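You operate a simulated robot arm through the tools that you are given. There is no shell and no other tool.

Carry out the task below with a simulated robot arm. There is one attempt and no reset: what you move stays moved.

TASK
Set the controls near the top of the pale table. At the end: the yellow dial is turned to free; the green switch is switched on; the white speed dial is turned to fast; the white switch is switched on; whatever was shut is shut again. Leave all else as you found it, and nothing knocked over.

It is judged by the outcome, as a careful person would: the job done as asked, and still so three seconds after it is handed in. It fails if anything else is knocked over, pushed out of place, dropped, spilled or broken.

THE ROBOT
A 7-joint arm with a two-finger parallel gripper, fixed in place. Base frame: the origin is on the floor under the middle of its stand, x ahead of it, y to its left, z up; the work surface is at about z = 0.8. Readings come in m, degrees, newtons and seconds.
It reaches about 1.372 m from its shoulder. Its first joint turns from -149.0 to 149.0 degrees. Payload 3.43 kg.
Tool frame: the origin (TCP) lies between the finger pads and is the grasp point; the fingertips stand 0.03 m ahead of it; z points along the fingers, y is the line along which they close. Largest opening 0.094 m; finger width 0.028, thickness 0.01; the body of the gripper, 0.05 by 0.096 m, starts 0.055 m behind the TCP.
Orientation is told as [roll, pitch, yaw] about the base's x, y, z axes, in that order, counted from this pose: with the fingers straight down and closing along the base's y, the tool's x points along the base's -x, its y along +y and its z along -z.

THE INTERFACE
- The arm moves only by the tool apply_moves. Its argument "moves" is a list of rows, each an object (a shift or turn left out is 0, a gripper value left out holds the last) with "linear": the shift along the base's x, y, z in units of 200 mm (1.0 is 200 mm), a list of three; "rotation": the turn, a rotation vector about the base's x, y, z in units of 120 degrees (1.0 is 120 degrees), a list of three; "jaw": the gripper command, from -1 (shut) to 1 (fully open), values between in proportion. In form: [{"linear": [x, y, z], "rotation": [wx, wy, wz], "jaw": jaw}, ...]. A call has 1 to 20 rows; each row is the pose to reach, as a shift and turn from the pose commanded when the call began. A call with a number of a shift or a turn outside -1 to 1 is refused whole. Rows are played at 5 a second. More than 0.05 m and 8.6 degrees between two rows, or a gripper value outside its range, and nothing of the call is played. Where a pose cannot be reached the arm comes as near as it can. A force on the tool above 40 N (or 10 N above the force at the start of the call, whichever is more), or a blocked arm, ends the call early, and 0.2 s more pass. Each finger travels about 0.045 m/s and halts on what it meets, pressing with about 39 N; the grip force reading is that of the motor and also rises with nothing between the fingers. The clock runs only during rows and for 0.2 s after the last one: add rows that repeat a pose to give the fingers time. The reply holds the time, the measured pose of the TCP, the force on the tool along the base axes, the opening and the grip force, in the units named above and with some noise, with the torque about the TCP (base axes, N m) and any sound that the robot's microphone picked up.
- Cameras (640 x 400 px; columns grow to the right, rows downward): "scene" is fixed at [0.0473, 0.6503, 1.4262]; the picture's right is [0.42, -0.91, 0.00], its down [-0.56, -0.26, -0.79] and it looks along [0.71, 0.33, -0.62] (base axes); focal length 367 px, centre (320, 200). "wrist" rides on the gripper at [0.076, 0.014, -0.103] in the tool frame; the picture's right is [-0.18, 0.98, 0.00], its down [-0.75, -0.14, -0.64] and it looks along [-0.63, -0.12, 0.77] (tool axes); focal length 243 px, centre (320, 200). There is no depth. A picture from a camera that has moved, and an enlarged one, comes with that camera's place and axes in the base frame and with its lens.
- get_image(camera): a new picture of that camera. It takes no simulated time.
- zoom(camera, box): a new picture of the part [left, top, right, bottom] of that camera's present view, enlarged. It takes no simulated time.
- hand_in(): hands the job in; it is judged then, once.

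Nothing tells you positions but the pictures and the camera data. Unless the task says otherwise, let go and move clear before handing in.

The tools are called after "Call:" as a command line: name --argument value ..., lists and objects as JSON in quotes. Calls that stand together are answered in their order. apply_moves: Moves the arm, as the interface text tells. Its arguments: {"type":"object","properties":{"moves":{"type":"array"}},"required":["moves"]} The other tools are called the same way: get_image (camera) takes a picture; zoom (camera, box) takes an enlarged picture of a part of a camera's view; hand_in () hands the job in.

At the start:

```text
time: 0.0
ee_pos: [0.4591, 0.8738, 1.1559]
tool_rot: [0.1, 0.1, 0.1]
ft_force: [0.1, -0.2, -1.1]
wrist_torque: [0.02, 0.0, 0.03]
grip_width: 0.0939
grip_force: 0.1
```

scene: 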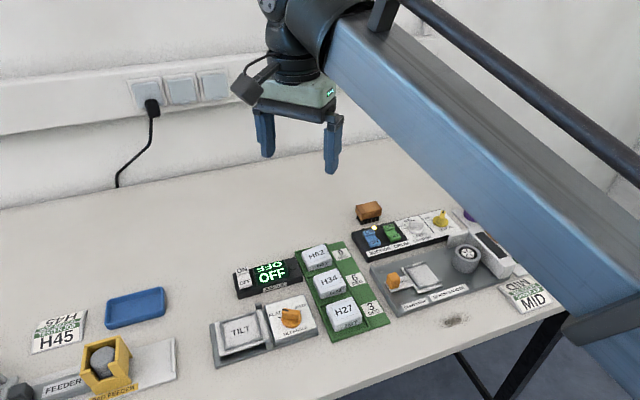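
wrist: 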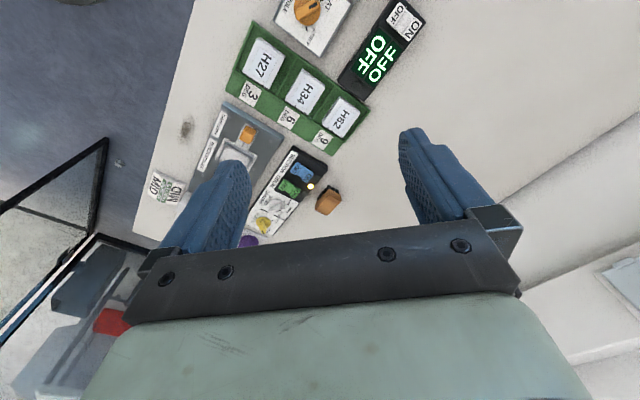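

I see a pale table with several control panels. I'll zoom in on the panels to read the labels before moving.

Call:
zoom --camera "scene" --box '[340, 190, 560, 328]'

Call:
zoom --camera "scene" --box '[200, 230, 400, 370]'

Call:
zoom --camera "wrist" --box '[140, 90, 360, 250]'

Call:
zoom --camera "scene" --box '[0, 260, 200, 400]'

```text
2.90 times, centred on (450, 259) of scene
camera zoom: at [0.0473, 0.6503, 1.4262], right [0.42, -0.91, 0.0], down [-0.56, -0.26, -0.79], along [0.71, 0.33, -0.62], focal length 1065 px, centre (-57, 29)
```

zoom: 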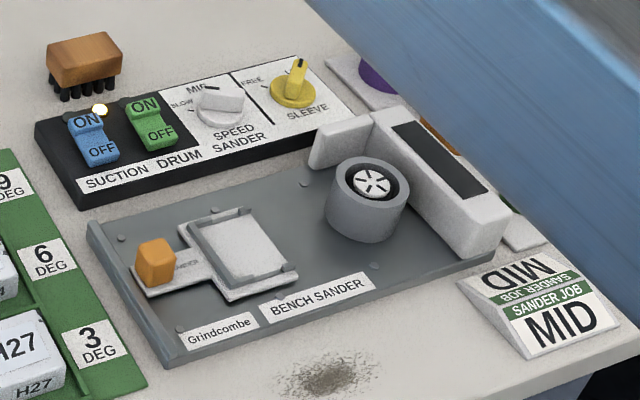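

```text
2.86 times, centred on (300, 300) of scene
camera zoom: at [0.0473, 0.6503, 1.4262], right [0.42, -0.91, 0.0], down [-0.56, -0.26, -0.79], along [0.71, 0.33, -0.62], focal length 1050 px, centre (377, -86)
```

zoom: 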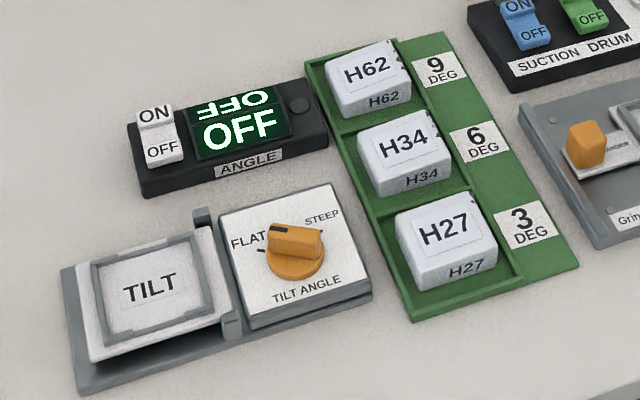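

```text
2.50 times, centred on (250, 170) of wrist
camera zoom: at [0.3828, 0.8887, 1.2587], right [0.18, 0.98, 0.0], down [0.75, -0.14, 0.64], along [0.63, -0.12, -0.77], focal length 606 px, centre (495, 275)
```

zoom: 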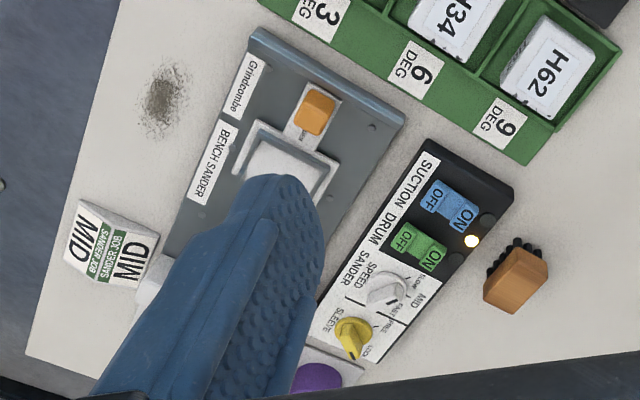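

```text
2.86 times, centred on (100, 330) of scene
camera zoom: at [0.0473, 0.6503, 1.4262], right [0.42, -0.91, 0.0], down [-0.56, -0.26, -0.79], along [0.71, 0.33, -0.62], focal length 1050 px, centre (949, -171)
```

zoom: 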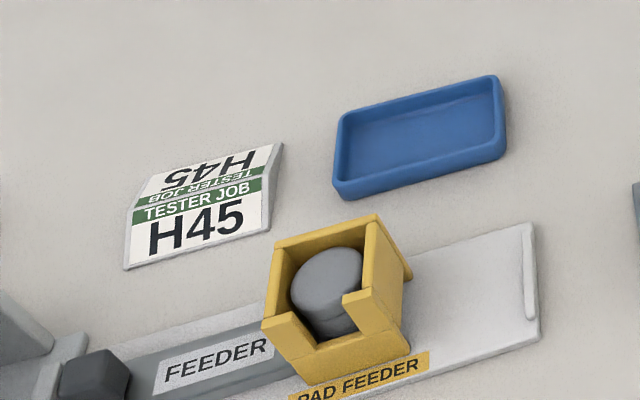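

The sander panel (blue/green switches, speed dial, yellow sleeve dial) sits around x≈0.77, y≈0.7, and the white ANGLE switch around x≈0.42, y≈1.0. I'll first move the wrist camera up high for a closer look at the sander panel.

Call:
apply_moves --moves '[{"linear": [0.12, -0.09, -0.06], "jaw": 1}, {"linear": [0.24, -0.18, -0.12]}, {"linear": [0.36, -0.27, -0.18]}, {"linear": [0.48, -0.37, -0.25]}, {"linear": [0.6, -0.46, -0.31]}, {"linear": [0.72, -0.56, -0.38]}, {"linear": [0.84, -0.65, -0.44]}, {"linear": [0.95, -0.75, -0.5]}, {"linear": [0.95, -0.75, -0.5]}]'

```text
time: 2.0
ee_pos: [0.6481, 0.7226, 1.0562]
tool_rot: [0.1, 0.0, 0.0]
ft_force: [-0.5, -0.1, 0.1]
wrist_torque: [-0.02, -0.02, 0.0]
grip_width: 0.0941
grip_force: 0.1
```

The arm is now above the near side of the sander panel. I'll take pictures from both cameras.

Call:
get_image --camera "wrist"

Call:
get_image --camera "scene"

Call:
zoom --camera "wrist" --box '[220, 60, 420, 190]'

```text
taken
camera wrist: at [0.5722, 0.7369, 1.1588], right [0.18, 0.98, 0.0], down [0.75, -0.14, 0.64], along [0.63, -0.12, -0.77], focal length 243 px, centre (320, 200)
```

wrist: 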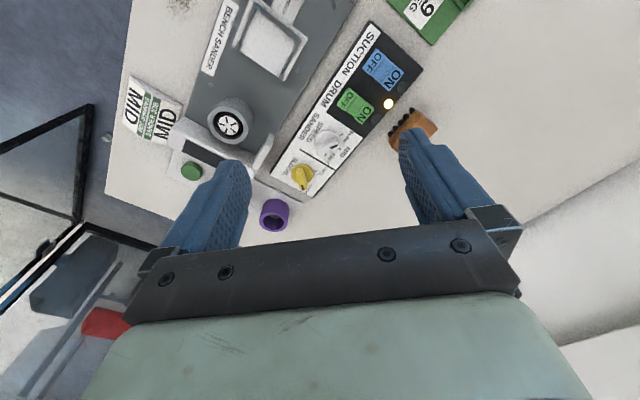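

```text
taken
```

scene: 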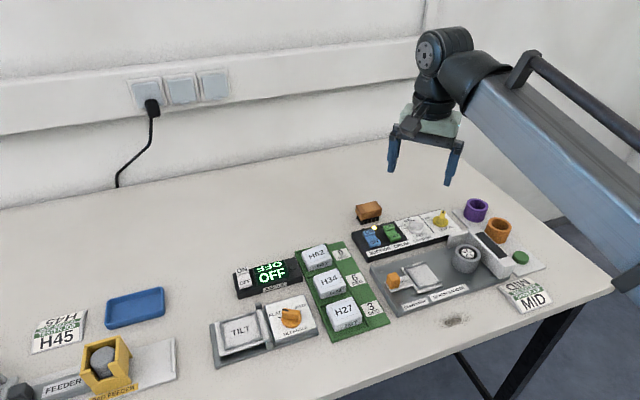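

```text
3.08 times, centred on (320, 125) of wrist
camera zoom: at [0.5722, 0.7369, 1.1588], right [0.18, 0.98, 0.0], down [0.75, -0.14, 0.64], along [0.63, -0.12, -0.77], focal length 746 px, centre (320, 431)
```

zoom: 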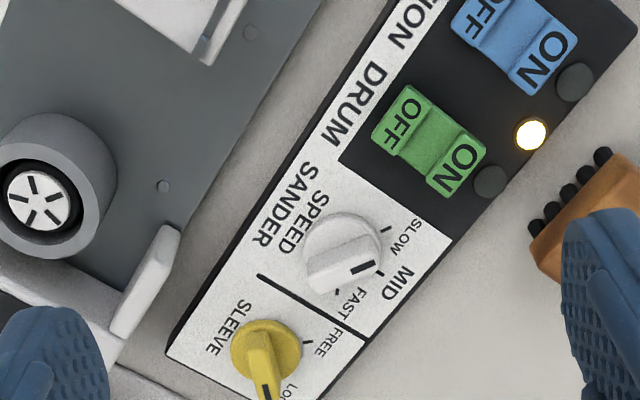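

Call:
zoom --camera "scene" --box '[350, 195, 470, 270]'

Call:
zoom --camera "scene" --box '[440, 190, 560, 320]'

Call:
zoom --camera "scene" --box '[205, 245, 325, 320]'

Call:
zoom --camera "wrist" --box '[260, 120, 340, 210]'

```text
5.33 times, centred on (410, 232) of scene
camera zoom: at [0.0473, 0.6503, 1.4262], right [0.42, -0.91, 0.0], down [-0.56, -0.26, -0.79], along [0.71, 0.33, -0.62], focal length 1960 px, centre (-160, 27)
```

zoom: 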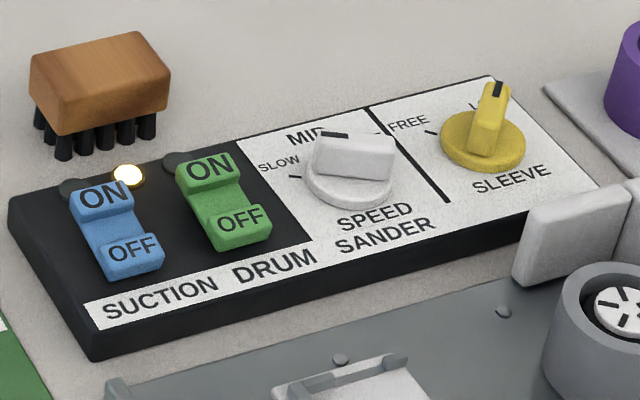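

```text
3.08 times, centred on (500, 255) of scene
camera zoom: at [0.0473, 0.6503, 1.4262], right [0.42, -0.91, 0.0], down [-0.56, -0.26, -0.79], along [0.71, 0.33, -0.62], focal length 1131 px, centre (-234, 31)
```

zoom: 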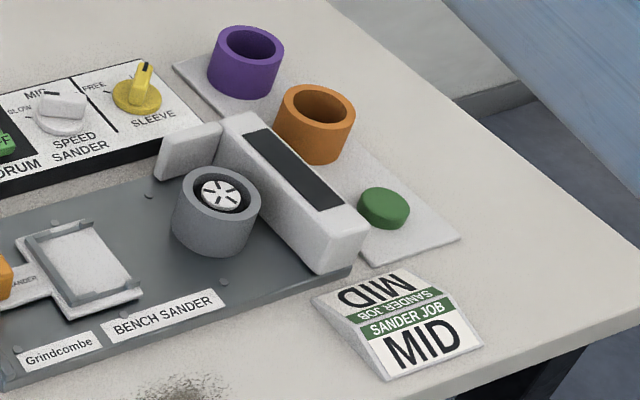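

```text
5.33 times, centred on (265, 282) of scene
camera zoom: at [0.0473, 0.6503, 1.4262], right [0.42, -0.91, 0.0], down [-0.56, -0.26, -0.79], along [0.71, 0.33, -0.62], focal length 1960 px, centre (613, -240)
```

zoom: 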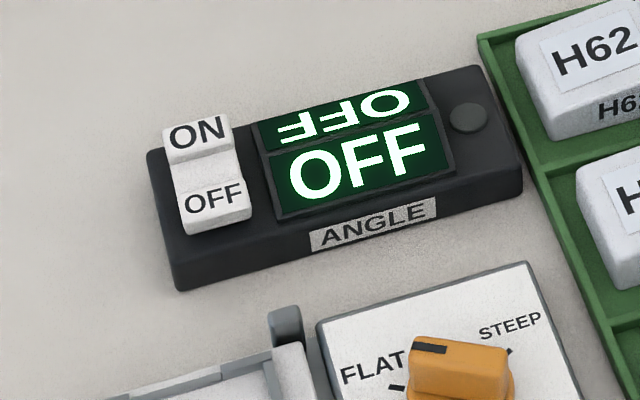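

```text
4.44 times, centred on (300, 165) of wrist
camera zoom: at [0.5722, 0.7369, 1.1588], right [0.18, 0.98, 0.0], down [0.75, -0.14, 0.64], along [0.63, -0.12, -0.77], focal length 1078 px, centre (409, 356)
```

zoom: 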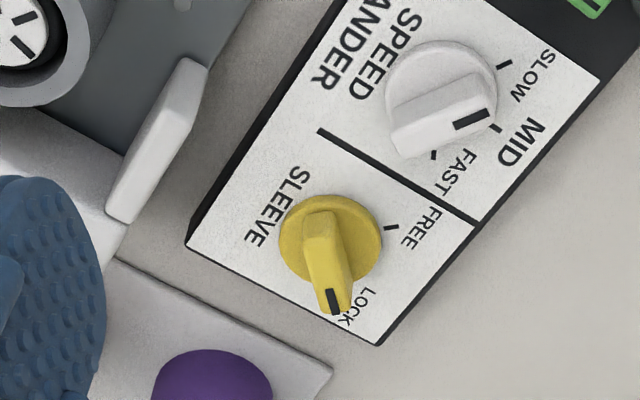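

The sander panel runs diagonally. The yellow dial at about (0.788, 0.667) points to LOCK and FREE is 90° counter-clockwise from there. The speed dial at about (0.737, 0.717) points to SLOW, and FAST is about 120° clockwise. I'll hover above the yellow dial with the fingers partly closed and look closer.

Call:
apply_moves --moves '[{"linear": [0.1, -0.04, -0.09], "jaw": 0.06}, {"linear": [0.2, -0.08, -0.18]}, {"linear": [0.3, -0.12, -0.27]}, {"linear": [0.4, -0.16, -0.36]}, {"linear": [0.5, -0.2, -0.45]}, {"linear": [0.6, -0.245, -0.54]}, {"linear": [0.695, -0.284, -0.63]}, {"linear": [0.695, -0.284, -0.63]}]'

Call:
get_image --camera "wrist"

Call:
zoom --camera "wrist" --box '[240, 90, 400, 190]'

Call:
zoom --camera "scene" --box '[350, 160, 510, 260]'

```text
time: 3.8
ee_pos: [0.7888, 0.6705, 0.9287]
tool_rot: [0.1, -0.1, 0.0]
ft_force: [0.5, -0.1, 0.8]
wrist_torque: [-0.01, 0.03, 0.0]
grip_width: 0.0497
grip_force: 0.0
```

```text
taken
camera wrist: at [0.7131, 0.6849, 1.0304], right [0.18, 0.98, 0.0], down [0.75, -0.14, 0.64], along [0.63, -0.12, -0.77], focal length 243 px, centre (320, 200)
```

wrist: 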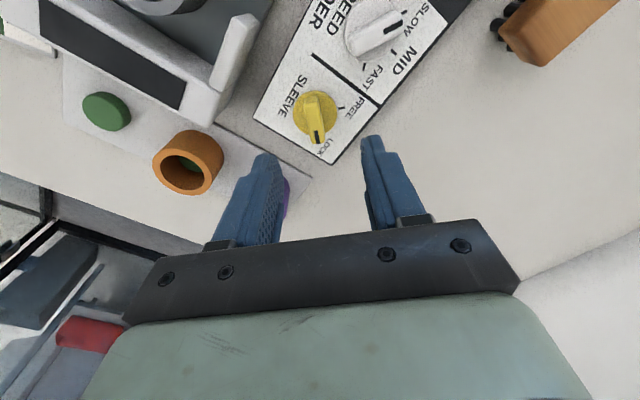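

```text
4.00 times, centred on (320, 140) of wrist
camera zoom: at [0.7131, 0.6849, 1.0304], right [0.18, 0.98, 0.0], down [0.75, -0.14, 0.64], along [0.63, -0.12, -0.77], focal length 970 px, centre (320, 440)
```

zoom: 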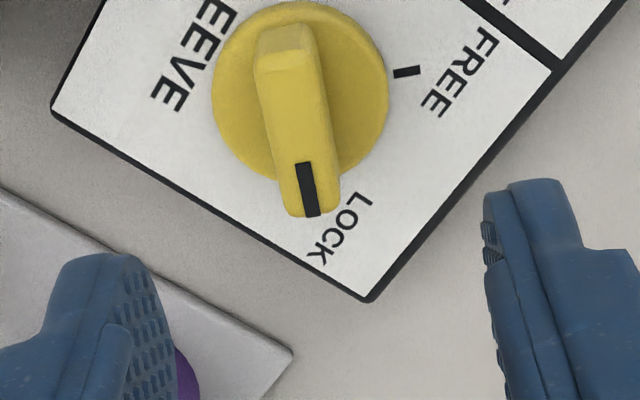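

```text
4.00 times, centred on (430, 210) of scene
camera zoom: at [0.0473, 0.6503, 1.4262], right [0.42, -0.91, 0.0], down [-0.56, -0.26, -0.79], along [0.71, 0.33, -0.62], focal length 1470 px, centre (-120, 160)
```

zoom: 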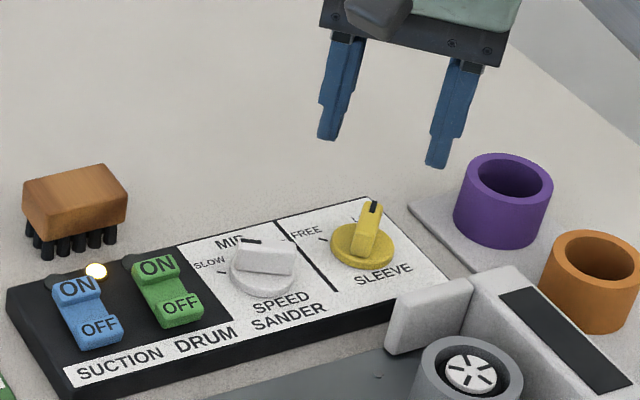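

The yellow dial checks out at about (0.7875, 0.667), with its bar along x. I'll hold for a moment to check the settled pose before descending.

Call:
apply_moves --moves '[{"linear": [0, 0, 0]}, {"linear": [0, 0, 0]}, {"linear": [0, 0, 0]}]'

```text
time: 4.6
ee_pos: [0.7896, 0.6713, 0.9282]
tool_rot: [0.0, 0.0, 0.0]
ft_force: [0.4, 0.9, -0.5]
wrist_torque: [0.02, 0.01, -0.01]
grip_width: 0.0498
grip_force: 0.0
```

Call:
apply_moves --moves '[{"linear": [-0.0105, -0.0215, -0.08]}, {"linear": [-0.0105, -0.0215, -0.16]}, {"linear": [-0.0105, -0.0215, -0.23]}, {"linear": [-0.0105, -0.0215, -0.301]}, {"linear": [-0.0105, -0.0215, -0.301]}, {"linear": [-0.0105, -0.0215, -0.301]}]'

Call:
get_image --camera "wrist"

Call:
zoom --camera "scene" --box '[390, 170, 490, 250]'

```text
time: 6.0
ee_pos: [0.7871, 0.666, 0.8673]
tool_rot: [0.1, 0.1, 0.0]
ft_force: [-0.4, -0.9, 0.0]
wrist_torque: [0.02, 0.01, 0.01]
grip_width: 0.05
grip_force: 0.0
```

```text
taken
camera wrist: at [0.7098, 0.6799, 0.9706], right [0.18, 0.98, 0.0], down [0.75, -0.14, 0.64], along [0.63, -0.12, -0.77], focal length 243 px, centre (320, 200)
```

wrist: 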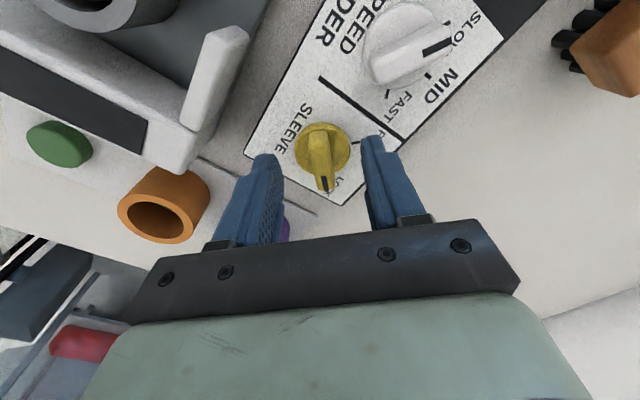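

```text
5.00 times, centred on (440, 210) of scene
camera zoom: at [0.0473, 0.6503, 1.4262], right [0.42, -0.91, 0.0], down [-0.56, -0.26, -0.79], along [0.71, 0.33, -0.62], focal length 1837 px, centre (-280, 150)
```

zoom: 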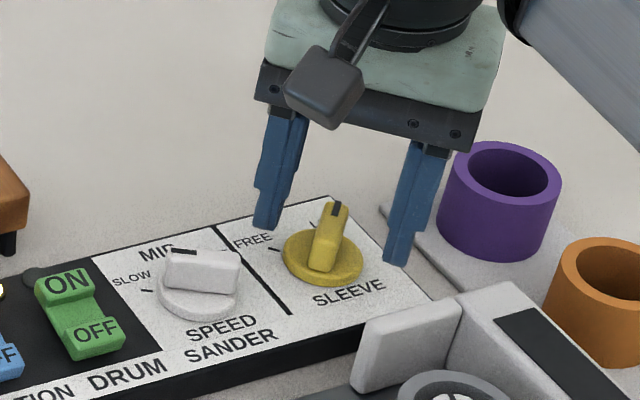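

The fingers straddle the yellow bar. I'll close on it now.

Call:
apply_moves --moves '[{"linear": [0, 0, 0], "jaw": -0.4}, {"linear": [0, 0, 0], "jaw": -0.75}, {"linear": [0, 0, 0], "jaw": -0.8}, {"linear": [0, 0, 0], "jaw": -0.8}, {"linear": [0, 0, 0], "jaw": -0.8}]'

Call:
zoom --camera "wrist" --box '[240, 90, 400, 190]'

Call:
zoom --camera "scene" --box '[390, 170, 490, 250]'

```text
time: 7.2
ee_pos: [0.7858, 0.6663, 0.8684]
tool_rot: [0.1, 0.0, 0.0]
ft_force: [1.5, 8.5, 0.1]
wrist_torque: [0.2, -0.08, 0.02]
grip_width: 0.012
grip_force: 44.9
```

```text
4.00 times, centred on (320, 140) of wrist
camera zoom: at [0.7097, 0.6807, 0.9706], right [0.18, 0.98, 0.0], down [0.75, -0.14, 0.64], along [0.63, -0.12, -0.77], focal length 970 px, centre (320, 440)
```

zoom: 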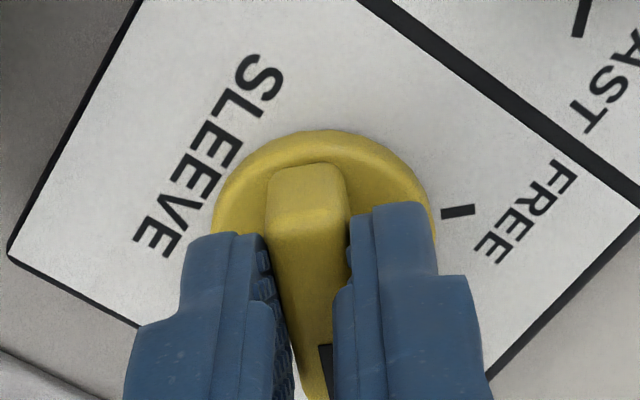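

```text
5.00 times, centred on (440, 210) of scene
camera zoom: at [0.0473, 0.6503, 1.4262], right [0.42, -0.91, 0.0], down [-0.56, -0.26, -0.79], along [0.71, 0.33, -0.62], focal length 1837 px, centre (-280, 150)
```

zoom: 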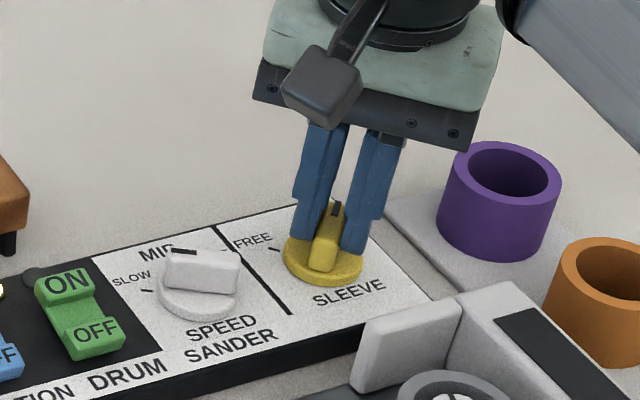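

The bar is gripped (12 mm). I'll turn it counter-clockwise 45° first and check forces.

Call:
apply_moves --moves '[{"linear": [0.002, 0.004, 0], "rotation": [0, 0, 0.05]}, {"linear": [0.002, 0.004, 0], "rotation": [0, 0, 0.1]}, {"linear": [0.002, 0.004, 0], "rotation": [0, 0, 0.15]}, {"linear": [0.002, 0.004, 0], "rotation": [0, 0, 0.2]}, {"linear": [0.002, 0.004, 0], "rotation": [0, 0, 0.25]}, {"linear": [0.002, 0.004, 0], "rotation": [0, 0, 0.3]}, {"linear": [0.002, 0.004, 0], "rotation": [0, 0, 0.35]}, {"linear": [0.002, 0.004, 0], "rotation": [0, 0, 0.375]}, {"linear": [0.002, 0.004, 0], "rotation": [0, 0, 0.375]}]'

Call:
zoom --camera "scene" --box '[390, 170, 490, 250]'

Call:
get_image --camera "wrist"

```text
time: 9.2
ee_pos: [0.7874, 0.6657, 0.8667]
tool_rot: [0.1, 0.1, 45.1]
ft_force: [-0.9, 16.6, -22.0]
wrist_torque: [-0.32, 0.75, 0.06]
grip_width: 0.0118
grip_force: 45.0
```

```text
5.00 times, centred on (440, 210) of scene
camera zoom: at [0.0473, 0.6503, 1.4262], right [0.42, -0.91, 0.0], down [-0.56, -0.26, -0.79], along [0.71, 0.33, -0.62], focal length 1837 px, centre (-280, 150)
```

zoom: 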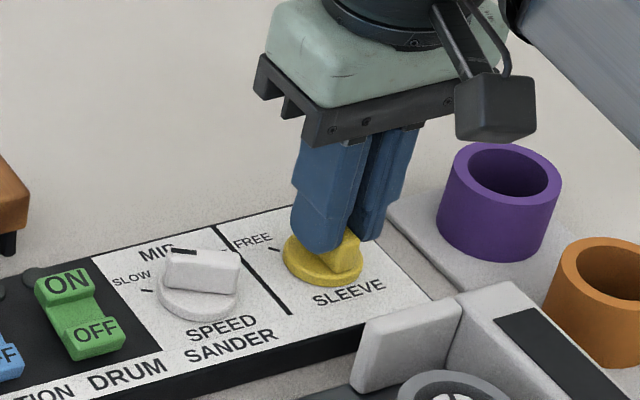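

```text
taken
camera wrist: at [0.7228, 0.6212, 0.9707], right [-0.57, 0.82, 0.0], down [0.63, 0.43, 0.64], along [0.53, 0.36, -0.77], focal length 243 px, centre (320, 200)
```

wrist: 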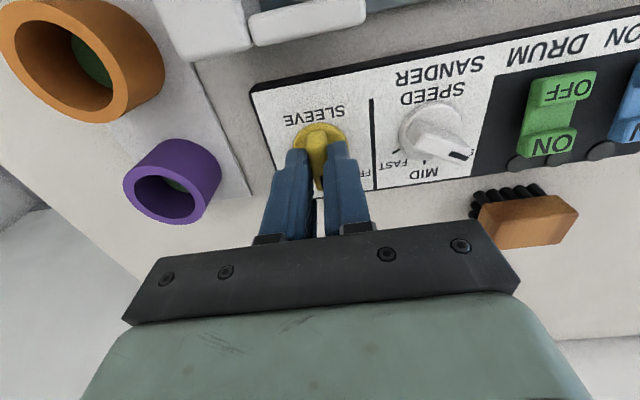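

The dial is turning with the gripper (the panel's middle lamp has also gone out since leaving LOCK). There's some side load, so I'll relieve it with a small shift and re-check.

Call:
apply_moves --moves '[{"linear": [0, 0.005, -0.005]}, {"linear": [0, 0.005, -0.005]}]'

```text
time: 9.8
ee_pos: [0.787, 0.6655, 0.868]
tool_rot: [0.0, 0.1, 45.0]
ft_force: [-11.1, 7.3, -23.7]
wrist_torque: [1.08, -0.61, 0.02]
grip_width: 0.0119
grip_force: 45.1
```

Call:
apply_moves --moves '[{"linear": [-0.003, 0.002, -0.005], "rotation": [0, 0, 0.05]}, {"linear": [-0.003, 0.002, -0.005], "rotation": [0, 0, 0.1]}, {"linear": [-0.003, 0.002, -0.005], "rotation": [0, 0, 0.15]}, {"linear": [-0.003, 0.002, -0.005], "rotation": [0, 0, 0.2]}, {"linear": [-0.003, 0.002, -0.005], "rotation": [0, 0, 0.2]}]'

Call:
zoom --camera "wrist" --box '[200, 80, 440, 230]'

```text
time: 11.0
ee_pos: [0.7872, 0.6655, 0.8685]
tool_rot: [-0.1, 0.2, 69.1]
ft_force: [4.2, -5.5, -8.8]
wrist_torque: [-0.94, 0.24, 0.01]
grip_width: 0.0119
grip_force: 45.3
```

```text
2.67 times, centred on (320, 155) of wrist
camera zoom: at [0.7466, 0.5987, 0.9708], right [-0.85, 0.52, 0.0], down [0.4, 0.65, 0.64], along [0.34, 0.55, -0.77], focal length 647 px, centre (320, 320)
```

zoom: 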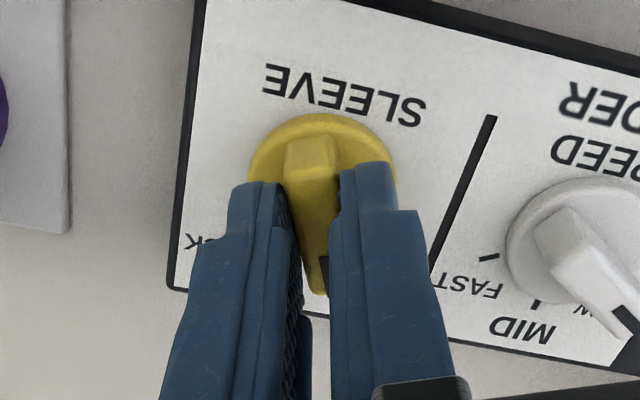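

Loads are low. I'll complete the turn to 90°.

Call:
apply_moves --moves '[{"linear": [0, 0, 0], "rotation": [0, 0, 0.05]}, {"linear": [0, 0, 0], "rotation": [0, 0, 0.1]}, {"linear": [0, 0, 0], "rotation": [0, 0, 0.15]}, {"linear": [0, 0, 0], "rotation": [0, 0, 0.175]}, {"linear": [0, 0, 0], "rotation": [0, 0, 0.175]}]'

Call:
zoom --camera "wrist" --box '[200, 80, 440, 230]'

Call:
zoom --camera "scene" --box '[350, 170, 490, 260]'

```text
time: 12.2
ee_pos: [0.788, 0.6646, 0.8687]
tool_rot: [-0.1, 0.1, 90.1]
ft_force: [24.1, -12.8, -6.4]
wrist_torque: [1.03, -0.52, -0.07]
grip_width: 0.0117
grip_force: 44.6
```

```text
2.67 times, centred on (320, 155) of wrist
camera zoom: at [0.7735, 0.5883, 0.9707], right [-0.98, 0.18, 0.0], down [0.14, 0.75, 0.64], along [0.12, 0.63, -0.77], focal length 647 px, centre (320, 320)
```

zoom: 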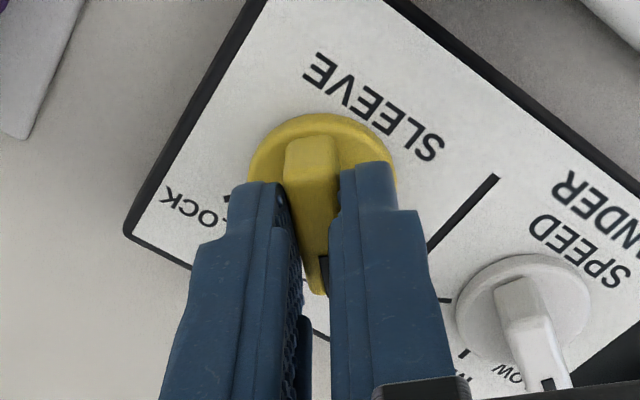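

```text
4.44 times, centred on (420, 215) of scene
camera zoom: at [0.0473, 0.6503, 1.4262], right [0.42, -0.91, 0.0], down [-0.56, -0.26, -0.79], along [0.71, 0.33, -0.62], focal length 1633 px, centre (-124, 133)
```

zoom: 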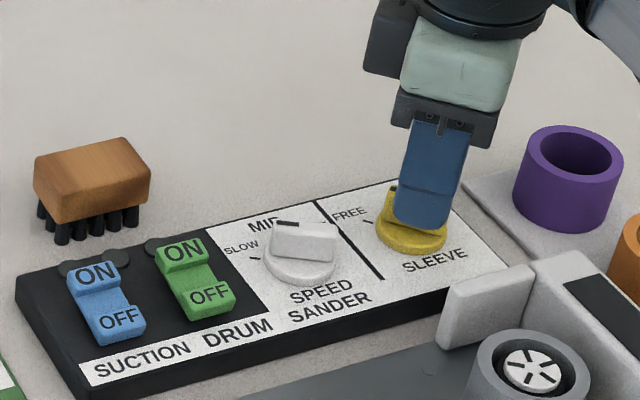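

The dial now points toward FREE. I'll release, lift and look at it.

Call:
apply_moves --moves '[{"linear": [0.003, 0, 0], "jaw": -0.5}, {"linear": [0.003, 0, 0], "jaw": -0.2}, {"linear": [0.003, 0, 0], "jaw": -0.1}, {"linear": [0.003, 0, 0], "jaw": -0.1}, {"linear": [0.003, 0, 0.1], "jaw": -0.1}, {"linear": [0.003, 0, 0.2]}, {"linear": [0, 0, 0.3]}, {"linear": [0, 0, 0.4]}, {"linear": [0, 0, 0.4]}]'

Call:
zoom --camera "wrist" --box '[200, 60, 440, 210]'

Call:
zoom --camera "scene" --box '[350, 170, 490, 260]'

```text
time: 14.2
ee_pos: [0.7868, 0.6653, 0.9507]
tool_rot: [-0.1, 0.0, 90.0]
ft_force: [-0.3, -0.5, -0.7]
wrist_torque: [0.02, 0.04, 0.0]
grip_width: 0.0421
grip_force: 0.1
```

```text
2.67 times, centred on (320, 135) of wrist
camera zoom: at [0.7722, 0.5888, 1.0519], right [-0.98, 0.18, 0.0], down [0.14, 0.75, 0.64], along [0.12, 0.63, -0.77], focal length 647 px, centre (320, 373)
```

zoom: 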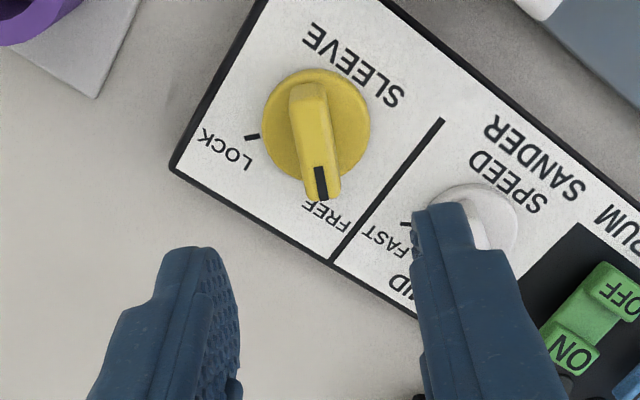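

```text
4.44 times, centred on (420, 215) of scene
camera zoom: at [0.0473, 0.6503, 1.4262], right [0.42, -0.91, 0.0], down [-0.56, -0.26, -0.79], along [0.71, 0.33, -0.62], focal length 1633 px, centre (-124, 133)
```

zoom: 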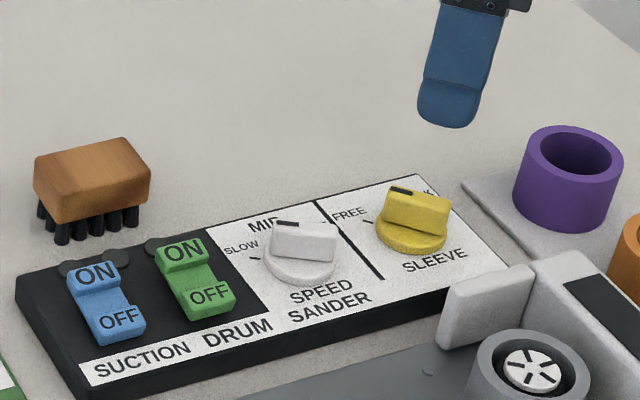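

The yellow dial now points at FREE. Next I'll move over to the green switch with the fingers shut, angled square to the panel, and inspect the rocker.

Call:
apply_moves --moves '[{"linear": [-0.06, 0.08, 0], "rotation": [0, 0, -0.055], "jaw": -1}, {"linear": [-0.12, 0.16, 0], "rotation": [0, 0, -0.11], "jaw": -1}, {"linear": [-0.18, 0.24, 0], "rotation": [0, 0, -0.165], "jaw": -1}, {"linear": [-0.24, 0.32, 0], "rotation": [0, 0, -0.22], "jaw": -1}, {"linear": [-0.3, 0.4, 0], "rotation": [0, 0, -0.275], "jaw": -1}, {"linear": [-0.36, 0.48, 0], "rotation": [0, 0, -0.33], "jaw": -1}, {"linear": [-0.41, 0.56, -0.05], "rotation": [0, 0, -0.375], "jaw": -1}, {"linear": [-0.41, 0.56, -0.05], "rotation": [0, 0, -0.375], "jaw": -1}, {"linear": [-0.41, 0.56, -0.05], "rotation": [0, 0, -0.375], "jaw": -1}]'

Call:
get_image --camera "wrist"

Call:
zoom --camera "wrist" --box '[240, 40, 400, 140]'

Call:
zoom --camera "scene" --box '[350, 200, 430, 260]'

```text
time: 16.2
ee_pos: [0.7032, 0.7772, 0.9383]
tool_rot: [0.0, 0.0, 45.0]
ft_force: [-0.2, 0.3, -0.2]
wrist_torque: [0.0, 0.0, 0.01]
grip_width: 0.0
grip_force: 33.4
```

```text
taken
camera wrist: at [0.6389, 0.7334, 1.0405], right [-0.56, 0.83, 0.0], down [0.63, 0.43, 0.64], along [0.53, 0.36, -0.77], focal length 243 px, centre (320, 200)
```

wrist: 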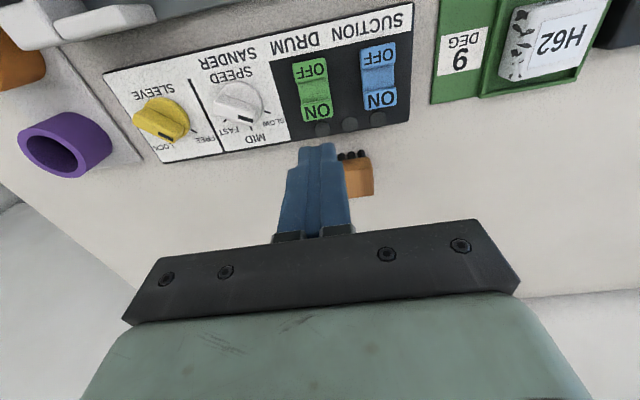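

```text
4.00 times, centred on (320, 90) of wrist
camera zoom: at [0.6389, 0.7334, 1.0405], right [-0.56, 0.83, 0.0], down [0.63, 0.43, 0.64], along [0.53, 0.36, -0.77], focal length 970 px, centre (320, 640)
```

zoom: 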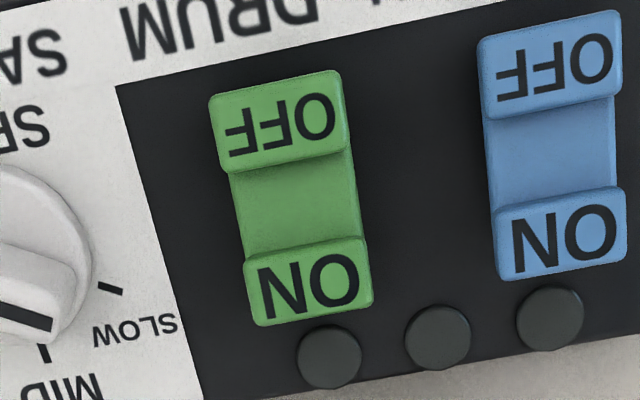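

```text
6.67 times, centred on (390, 230) of scene
camera zoom: at [0.0473, 0.6503, 1.4262], right [0.42, -0.91, 0.0], down [-0.56, -0.26, -0.79], along [0.71, 0.33, -0.62], focal length 2450 px, centre (-147, 0)
```

zoom: 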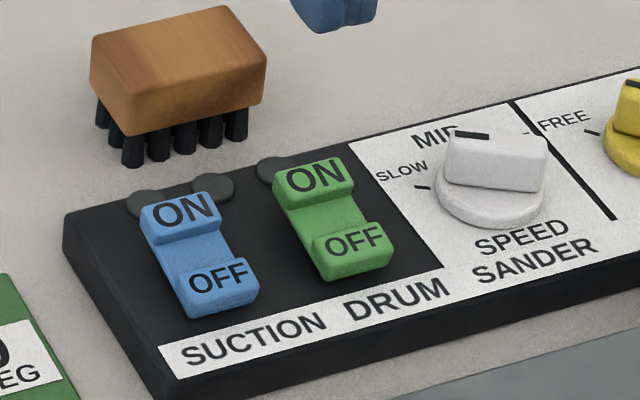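

Both rockers have raised ends and are in the same OFF position; green's ON face is at about (0.703, 0.774, 0.838). I'm almost directly above it, so I'll lower to just above it first.

Call:
apply_moves --moves '[{"linear": [0, -0.01, -0.1]}, {"linear": [0, -0.01, -0.2]}, {"linear": [0, -0.01, -0.29]}, {"linear": [0, -0.01, -0.29]}, {"linear": [0, -0.01, -0.29]}]'

Call:
zoom --camera "wrist" --box '[220, 80, 420, 205]'

Call:
zoom --camera "scene" --box '[350, 190, 430, 260]'

```text
time: 17.4
ee_pos: [0.703, 0.7746, 0.8799]
tool_rot: [0.0, 0.0, 44.9]
ft_force: [0.4, -1.1, 0.2]
wrist_torque: [0.0, -0.01, 0.01]
grip_width: 0.0001
grip_force: 32.9
```

```text
3.20 times, centred on (320, 142) of wrist
camera zoom: at [0.6383, 0.7306, 0.9813], right [-0.56, 0.83, 0.0], down [0.63, 0.43, 0.64], along [0.53, 0.36, -0.77], focal length 776 px, centre (320, 384)
```

zoom: 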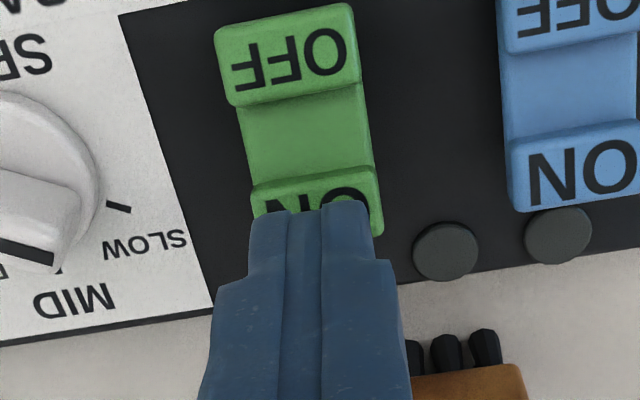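

```text
5.71 times, centred on (390, 225) of scene
camera zoom: at [0.0473, 0.6503, 1.4262], right [0.42, -0.91, 0.0], down [-0.56, -0.26, -0.79], along [0.71, 0.33, -0.62], focal length 2100 px, centre (-80, 57)
```

zoom: 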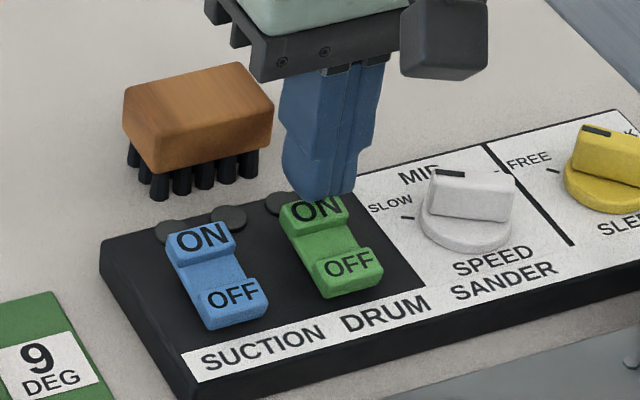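

The closed fingertips sit just above the outer part of the green ON face. I'll press down slowly.

Call:
apply_moves --moves '[{"linear": [0, 0, -0.015]}, {"linear": [0, 0, -0.03]}, {"linear": [0, 0, -0.04]}, {"linear": [0, 0, -0.05]}, {"linear": [0, 0, -0.06]}]'

Call:
zoom --camera "scene" --box '[350, 190, 430, 260]'

Call:
zoom --camera "wrist" --box '[220, 80, 420, 205]'

```text
time: 18.6
ee_pos: [0.7033, 0.775, 0.8683]
tool_rot: [0.0, 0.0, 45.0]
ft_force: [1.1, 1.4, 2.8]
wrist_torque: [0.06, -0.05, 0.01]
grip_width: 0.0
grip_force: 33.1
```

```text
5.71 times, centred on (390, 225) of scene
camera zoom: at [0.0473, 0.6503, 1.4262], right [0.42, -0.91, 0.0], down [-0.56, -0.26, -0.79], along [0.71, 0.33, -0.62], focal length 2100 px, centre (-80, 57)
```

zoom: 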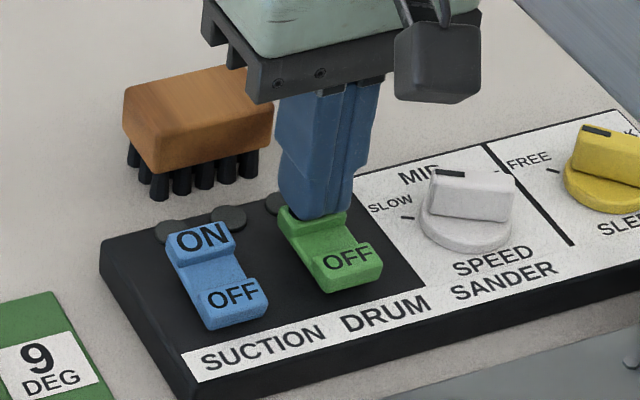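

```text
3.20 times, centred on (320, 142) of wrist
camera zoom: at [0.6389, 0.7313, 0.9704], right [-0.56, 0.83, 0.0], down [0.63, 0.43, 0.64], along [0.53, 0.36, -0.77], focal length 776 px, centre (320, 384)
```

zoom: 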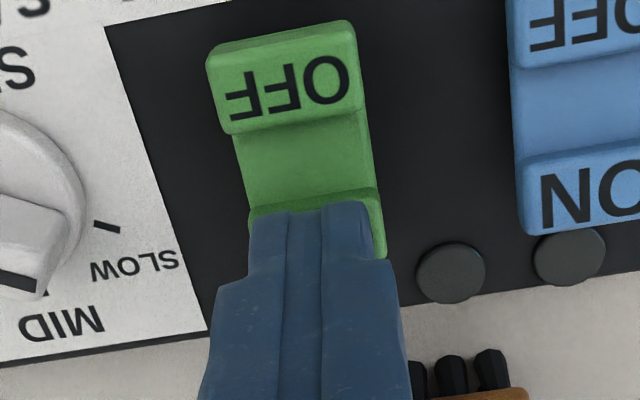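

The rocker has begun to tip (about 3 N). I'll keep pressing in small steps.

Call:
apply_moves --moves '[{"linear": [0, 0, -0.01]}, {"linear": [0, 0, -0.02]}, {"linear": [0, 0, -0.03]}, {"linear": [0, 0, -0.03]}]'

Call:
zoom --camera "scene" --box '[350, 190, 430, 260]'

Call:
zoom --camera "wrist" --box '[220, 80, 420, 205]'

```text
time: 19.7
ee_pos: [0.7021, 0.7756, 0.8653]
tool_rot: [0.0, -0.1, 45.0]
ft_force: [-4.7, -3.3, 10.9]
wrist_torque: [-0.14, 0.21, -0.01]
grip_width: 0.0001
grip_force: 33.5
stopped in row 4: the force on the tool passed its limit at 42 N (the readings are from after the stop); the commanded pose is now the measured one
```

```text
5.71 times, centred on (390, 225) of scene
camera zoom: at [0.0473, 0.6503, 1.4262], right [0.42, -0.91, 0.0], down [-0.56, -0.26, -0.79], along [0.71, 0.33, -0.62], focal length 2100 px, centre (-80, 57)
```

zoom: 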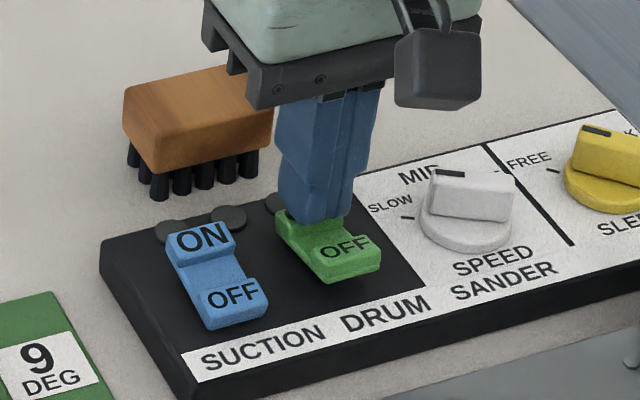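

```text
3.20 times, centred on (320, 142) of wrist
camera zoom: at [0.6386, 0.7307, 0.9678], right [-0.57, 0.82, 0.0], down [0.63, 0.43, 0.64], along [0.53, 0.36, -0.77], focal length 776 px, centre (320, 384)
```

zoom: 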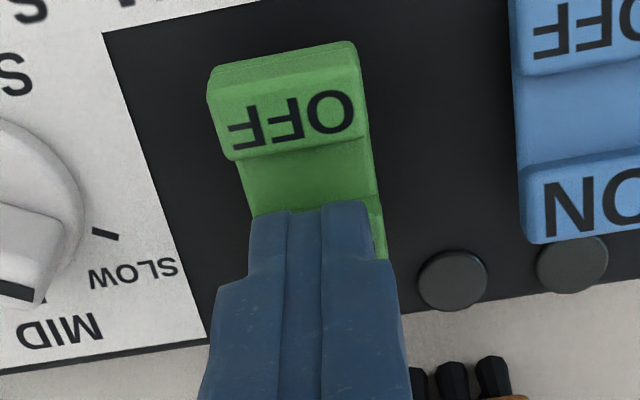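

The rocker has bottomed out on the ON side. I'll lift clear and check that it holds.

Call:
apply_moves --moves '[{"linear": [0, 0, 0.05]}, {"linear": [0, 0, 0.15]}, {"linear": [0, 0, 0.25]}, {"linear": [0, 0, 0.35]}, {"linear": [0, 0, 0.4]}, {"linear": [0, 0, 0.4]}]'

Call:
zoom --camera "scene" --box '[350, 190, 450, 260]'

Call:
zoom --camera "wrist" --box '[180, 40, 420, 190]'

```text
time: 21.1
ee_pos: [0.705, 0.777, 0.9451]
tool_rot: [0.0, -0.2, 45.1]
ft_force: [1.1, -0.6, -0.3]
wrist_torque: [0.0, 0.0, -0.02]
grip_width: 0.0
grip_force: 33.3
```

```text
5.71 times, centred on (400, 225) of scene
camera zoom: at [0.0473, 0.6503, 1.4262], right [0.42, -0.91, 0.0], down [-0.56, -0.26, -0.79], along [0.71, 0.33, -0.62], focal length 2100 px, centre (-137, 57)
```

zoom: 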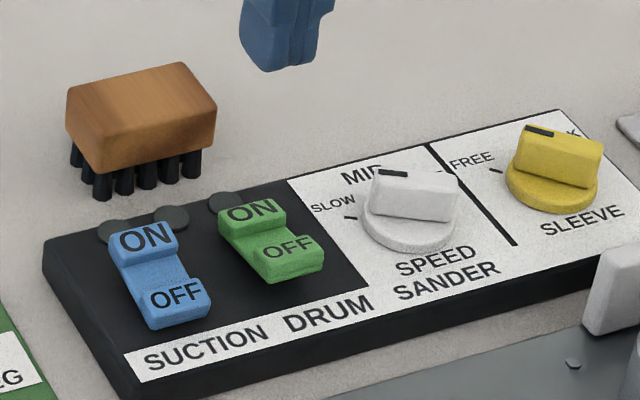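

```text
2.67 times, centred on (300, 115) of wrist
camera zoom: at [0.6397, 0.7323, 1.047], right [-0.57, 0.82, 0.0], down [0.63, 0.43, 0.64], along [0.53, 0.36, -0.77], focal length 647 px, centre (373, 427)
```

zoom: 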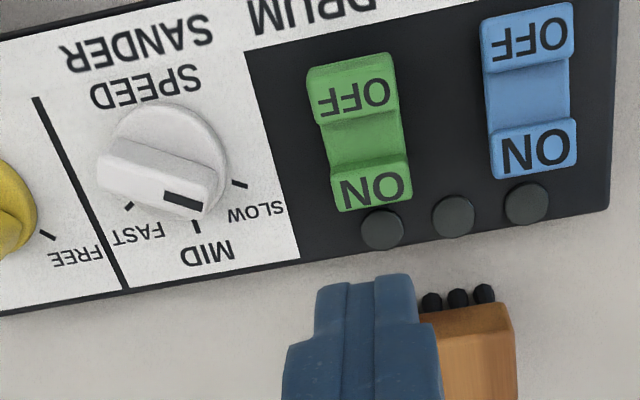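

The green rocker is now in the ON position and stays there, blue is unchanged. Next the speed dial at about (0.737, 0.7165), whose bar is at about 105°; I'll hover over it with the gripper turned to match.

Call:
apply_moves --moves '[{"linear": [0.02, -0.035, 0], "rotation": [0, 0, 0.06], "jaw": -0.1}, {"linear": [0.04, -0.07, 0], "rotation": [0, 0, 0.12]}, {"linear": [0.06, -0.105, 0], "rotation": [0, 0, 0.18]}, {"linear": [0.08, -0.14, 0], "rotation": [0, 0, 0.24]}, {"linear": [0.1, -0.18, 0], "rotation": [0, 0, 0.3]}, {"linear": [0.12, -0.22, 0], "rotation": [0, 0, 0.36]}, {"linear": [0.14, -0.26, -0.03], "rotation": [0, 0, 0.42]}, {"linear": [0.16, -0.3025, -0.075], "rotation": [0, 0, 0.48]}, {"linear": [0.16, -0.3025, -0.075], "rotation": [0, 0, 0.5]}, {"linear": [0.16, -0.3025, -0.075], "rotation": [0, 0, 0.5]}, {"linear": [0.16, -0.3025, -0.075], "rotation": [0, 0, 0.5]}]'

Call:
get_image --camera "wrist"

Call:
zoom --camera "wrist" --box '[240, 70, 400, 170]'

```text
time: 23.5
ee_pos: [0.7361, 0.7135, 0.929]
tool_rot: [0.0, -0.1, 105.1]
ft_force: [0.5, 0.0, -0.1]
wrist_torque: [0.03, -0.01, -0.01]
grip_width: 0.0424
grip_force: 0.1
```

```text
taken
camera wrist: at [0.7421, 0.6371, 1.0313], right [-1.0, -0.08, 0.0], down [-0.06, 0.76, 0.64], along [-0.05, 0.64, -0.77], focal length 243 px, centre (320, 200)
```

wrist: 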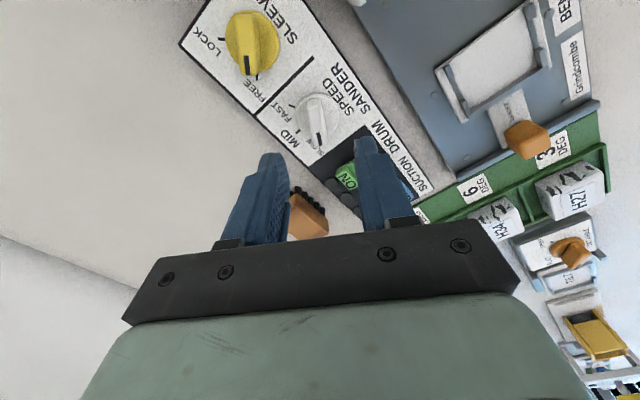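

```text
4.00 times, centred on (320, 120) of wrist
camera zoom: at [0.7421, 0.6371, 1.0313], right [-1.0, -0.08, 0.0], down [-0.06, 0.76, 0.64], along [-0.05, 0.64, -0.77], focal length 970 px, centre (320, 520)
```

zoom: 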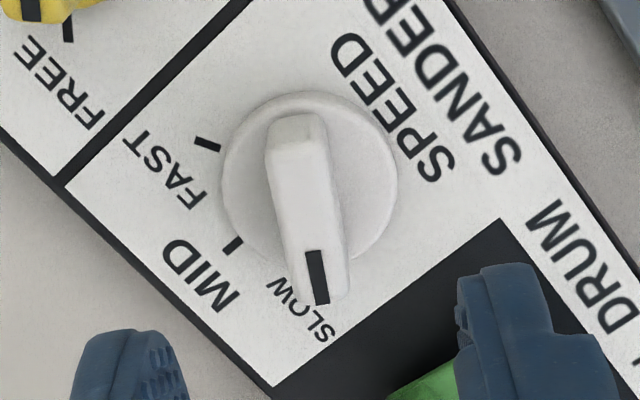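

The gripper is aligned with the white bar. I'll descend around it, then close.

Call:
apply_moves --moves '[{"linear": [0.006, 0.011, -0.08]}, {"linear": [0.006, 0.011, -0.16]}, {"linear": [0.006, 0.011, -0.23]}, {"linear": [0.006, 0.011, -0.305]}, {"linear": [0.006, 0.011, -0.305]}, {"linear": [0.006, 0.011, -0.305]}]'

Call:
zoom --camera "wrist" --box '[220, 80, 420, 205]'

Call:
zoom --camera "scene" --box '[360, 170, 480, 250]'

```text
time: 24.9
ee_pos: [0.7351, 0.7157, 0.8685]
tool_rot: [0.1, -0.1, 105.0]
ft_force: [0.4, -0.8, 0.5]
wrist_torque: [0.01, 0.01, -0.01]
grip_width: 0.0423
grip_force: 0.1
```

```text
3.20 times, centred on (320, 142) of wrist
camera zoom: at [0.7404, 0.6385, 0.9699], right [-1.0, -0.08, 0.0], down [-0.06, 0.76, 0.64], along [-0.05, 0.64, -0.77], focal length 776 px, centre (320, 384)
```

zoom: 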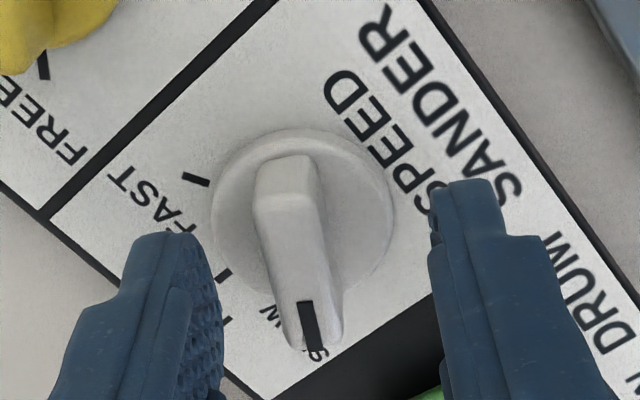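

```text
5.00 times, centred on (420, 210) of scene
camera zoom: at [0.0473, 0.6503, 1.4262], right [0.42, -0.91, 0.0], down [-0.56, -0.26, -0.79], along [0.71, 0.33, -0.62], focal length 1837 px, centre (-180, 150)
```

zoom: 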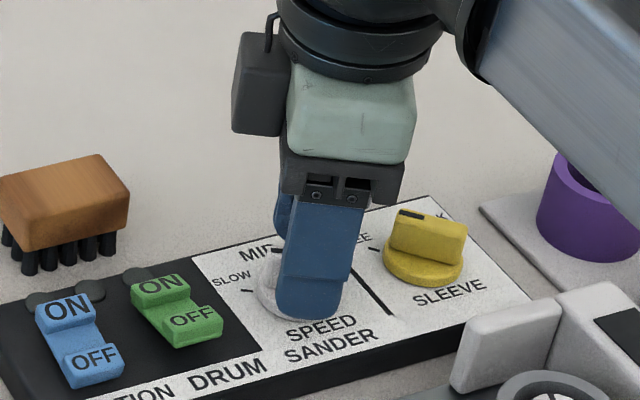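

The bar sits about 2.5–3 mm to +x of the finger midline, so I'll nudge that way and then close.

Call:
apply_moves --moves '[{"linear": [0.013, 0.001, 0]}, {"linear": [0.013, 0.001, 0]}, {"linear": [0.013, 0.001, 0], "jaw": -0.5}, {"linear": [0.013, 0.001, 0], "jaw": -0.7}, {"linear": [0.013, 0.001, 0], "jaw": -0.8}, {"linear": [0.013, 0.001, 0], "jaw": -0.8}]'

Call:
zoom --camera "wrist" --box '[220, 80, 420, 205]'

```text
time: 26.3
ee_pos: [0.7375, 0.7178, 0.868]
tool_rot: [0.0, -0.1, 105.0]
ft_force: [7.1, 2.2, 0.7]
wrist_torque: [0.05, -0.11, -0.01]
grip_width: 0.0118
grip_force: 41.0
```

```text
3.20 times, centred on (320, 142) of wrist
camera zoom: at [0.7439, 0.6393, 0.9702], right [-1.0, -0.08, 0.0], down [-0.06, 0.76, 0.64], along [-0.05, 0.64, -0.77], focal length 776 px, centre (320, 384)
```

zoom: 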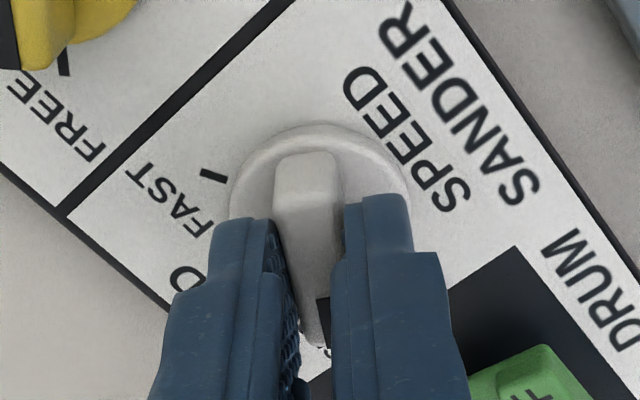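

Gripped, but I estimate I'm ~2 mm too far along the bar from the dial's axis. I'll loosen, shift by 2 mm, and re-grip before turning.

Call:
apply_moves --moves '[{"linear": [0, 0, 0], "jaw": -0.5}, {"linear": [0, 0, 0], "jaw": -0.5}, {"linear": [0.004, -0.01, 0], "jaw": -0.5}, {"linear": [0.004, -0.01, 0], "jaw": -0.5}, {"linear": [0.004, -0.01, 0], "jaw": -0.7}, {"linear": [0.004, -0.01, 0], "jaw": -0.8}, {"linear": [0.004, -0.01, 0], "jaw": -0.8}]'

Call:
zoom --camera "wrist" --box '[220, 80, 420, 205]'

```text
time: 27.9
ee_pos: [0.7388, 0.7138, 0.8674]
tool_rot: [0.1, -0.1, 105.0]
ft_force: [2.6, 1.0, 0.6]
wrist_torque: [0.08, -0.08, -0.02]
grip_width: 0.0121
grip_force: 44.6
```

```text
3.20 times, centred on (320, 142) of wrist
camera zoom: at [0.7446, 0.6372, 0.9697], right [-1.0, -0.08, 0.0], down [-0.06, 0.76, 0.64], along [-0.05, 0.64, -0.77], focal length 776 px, centre (320, 384)
```

zoom: 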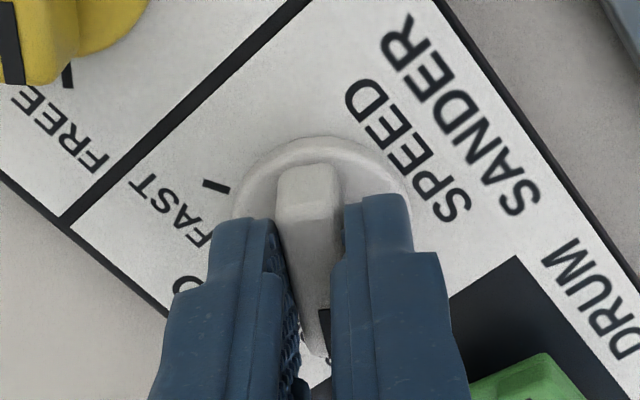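

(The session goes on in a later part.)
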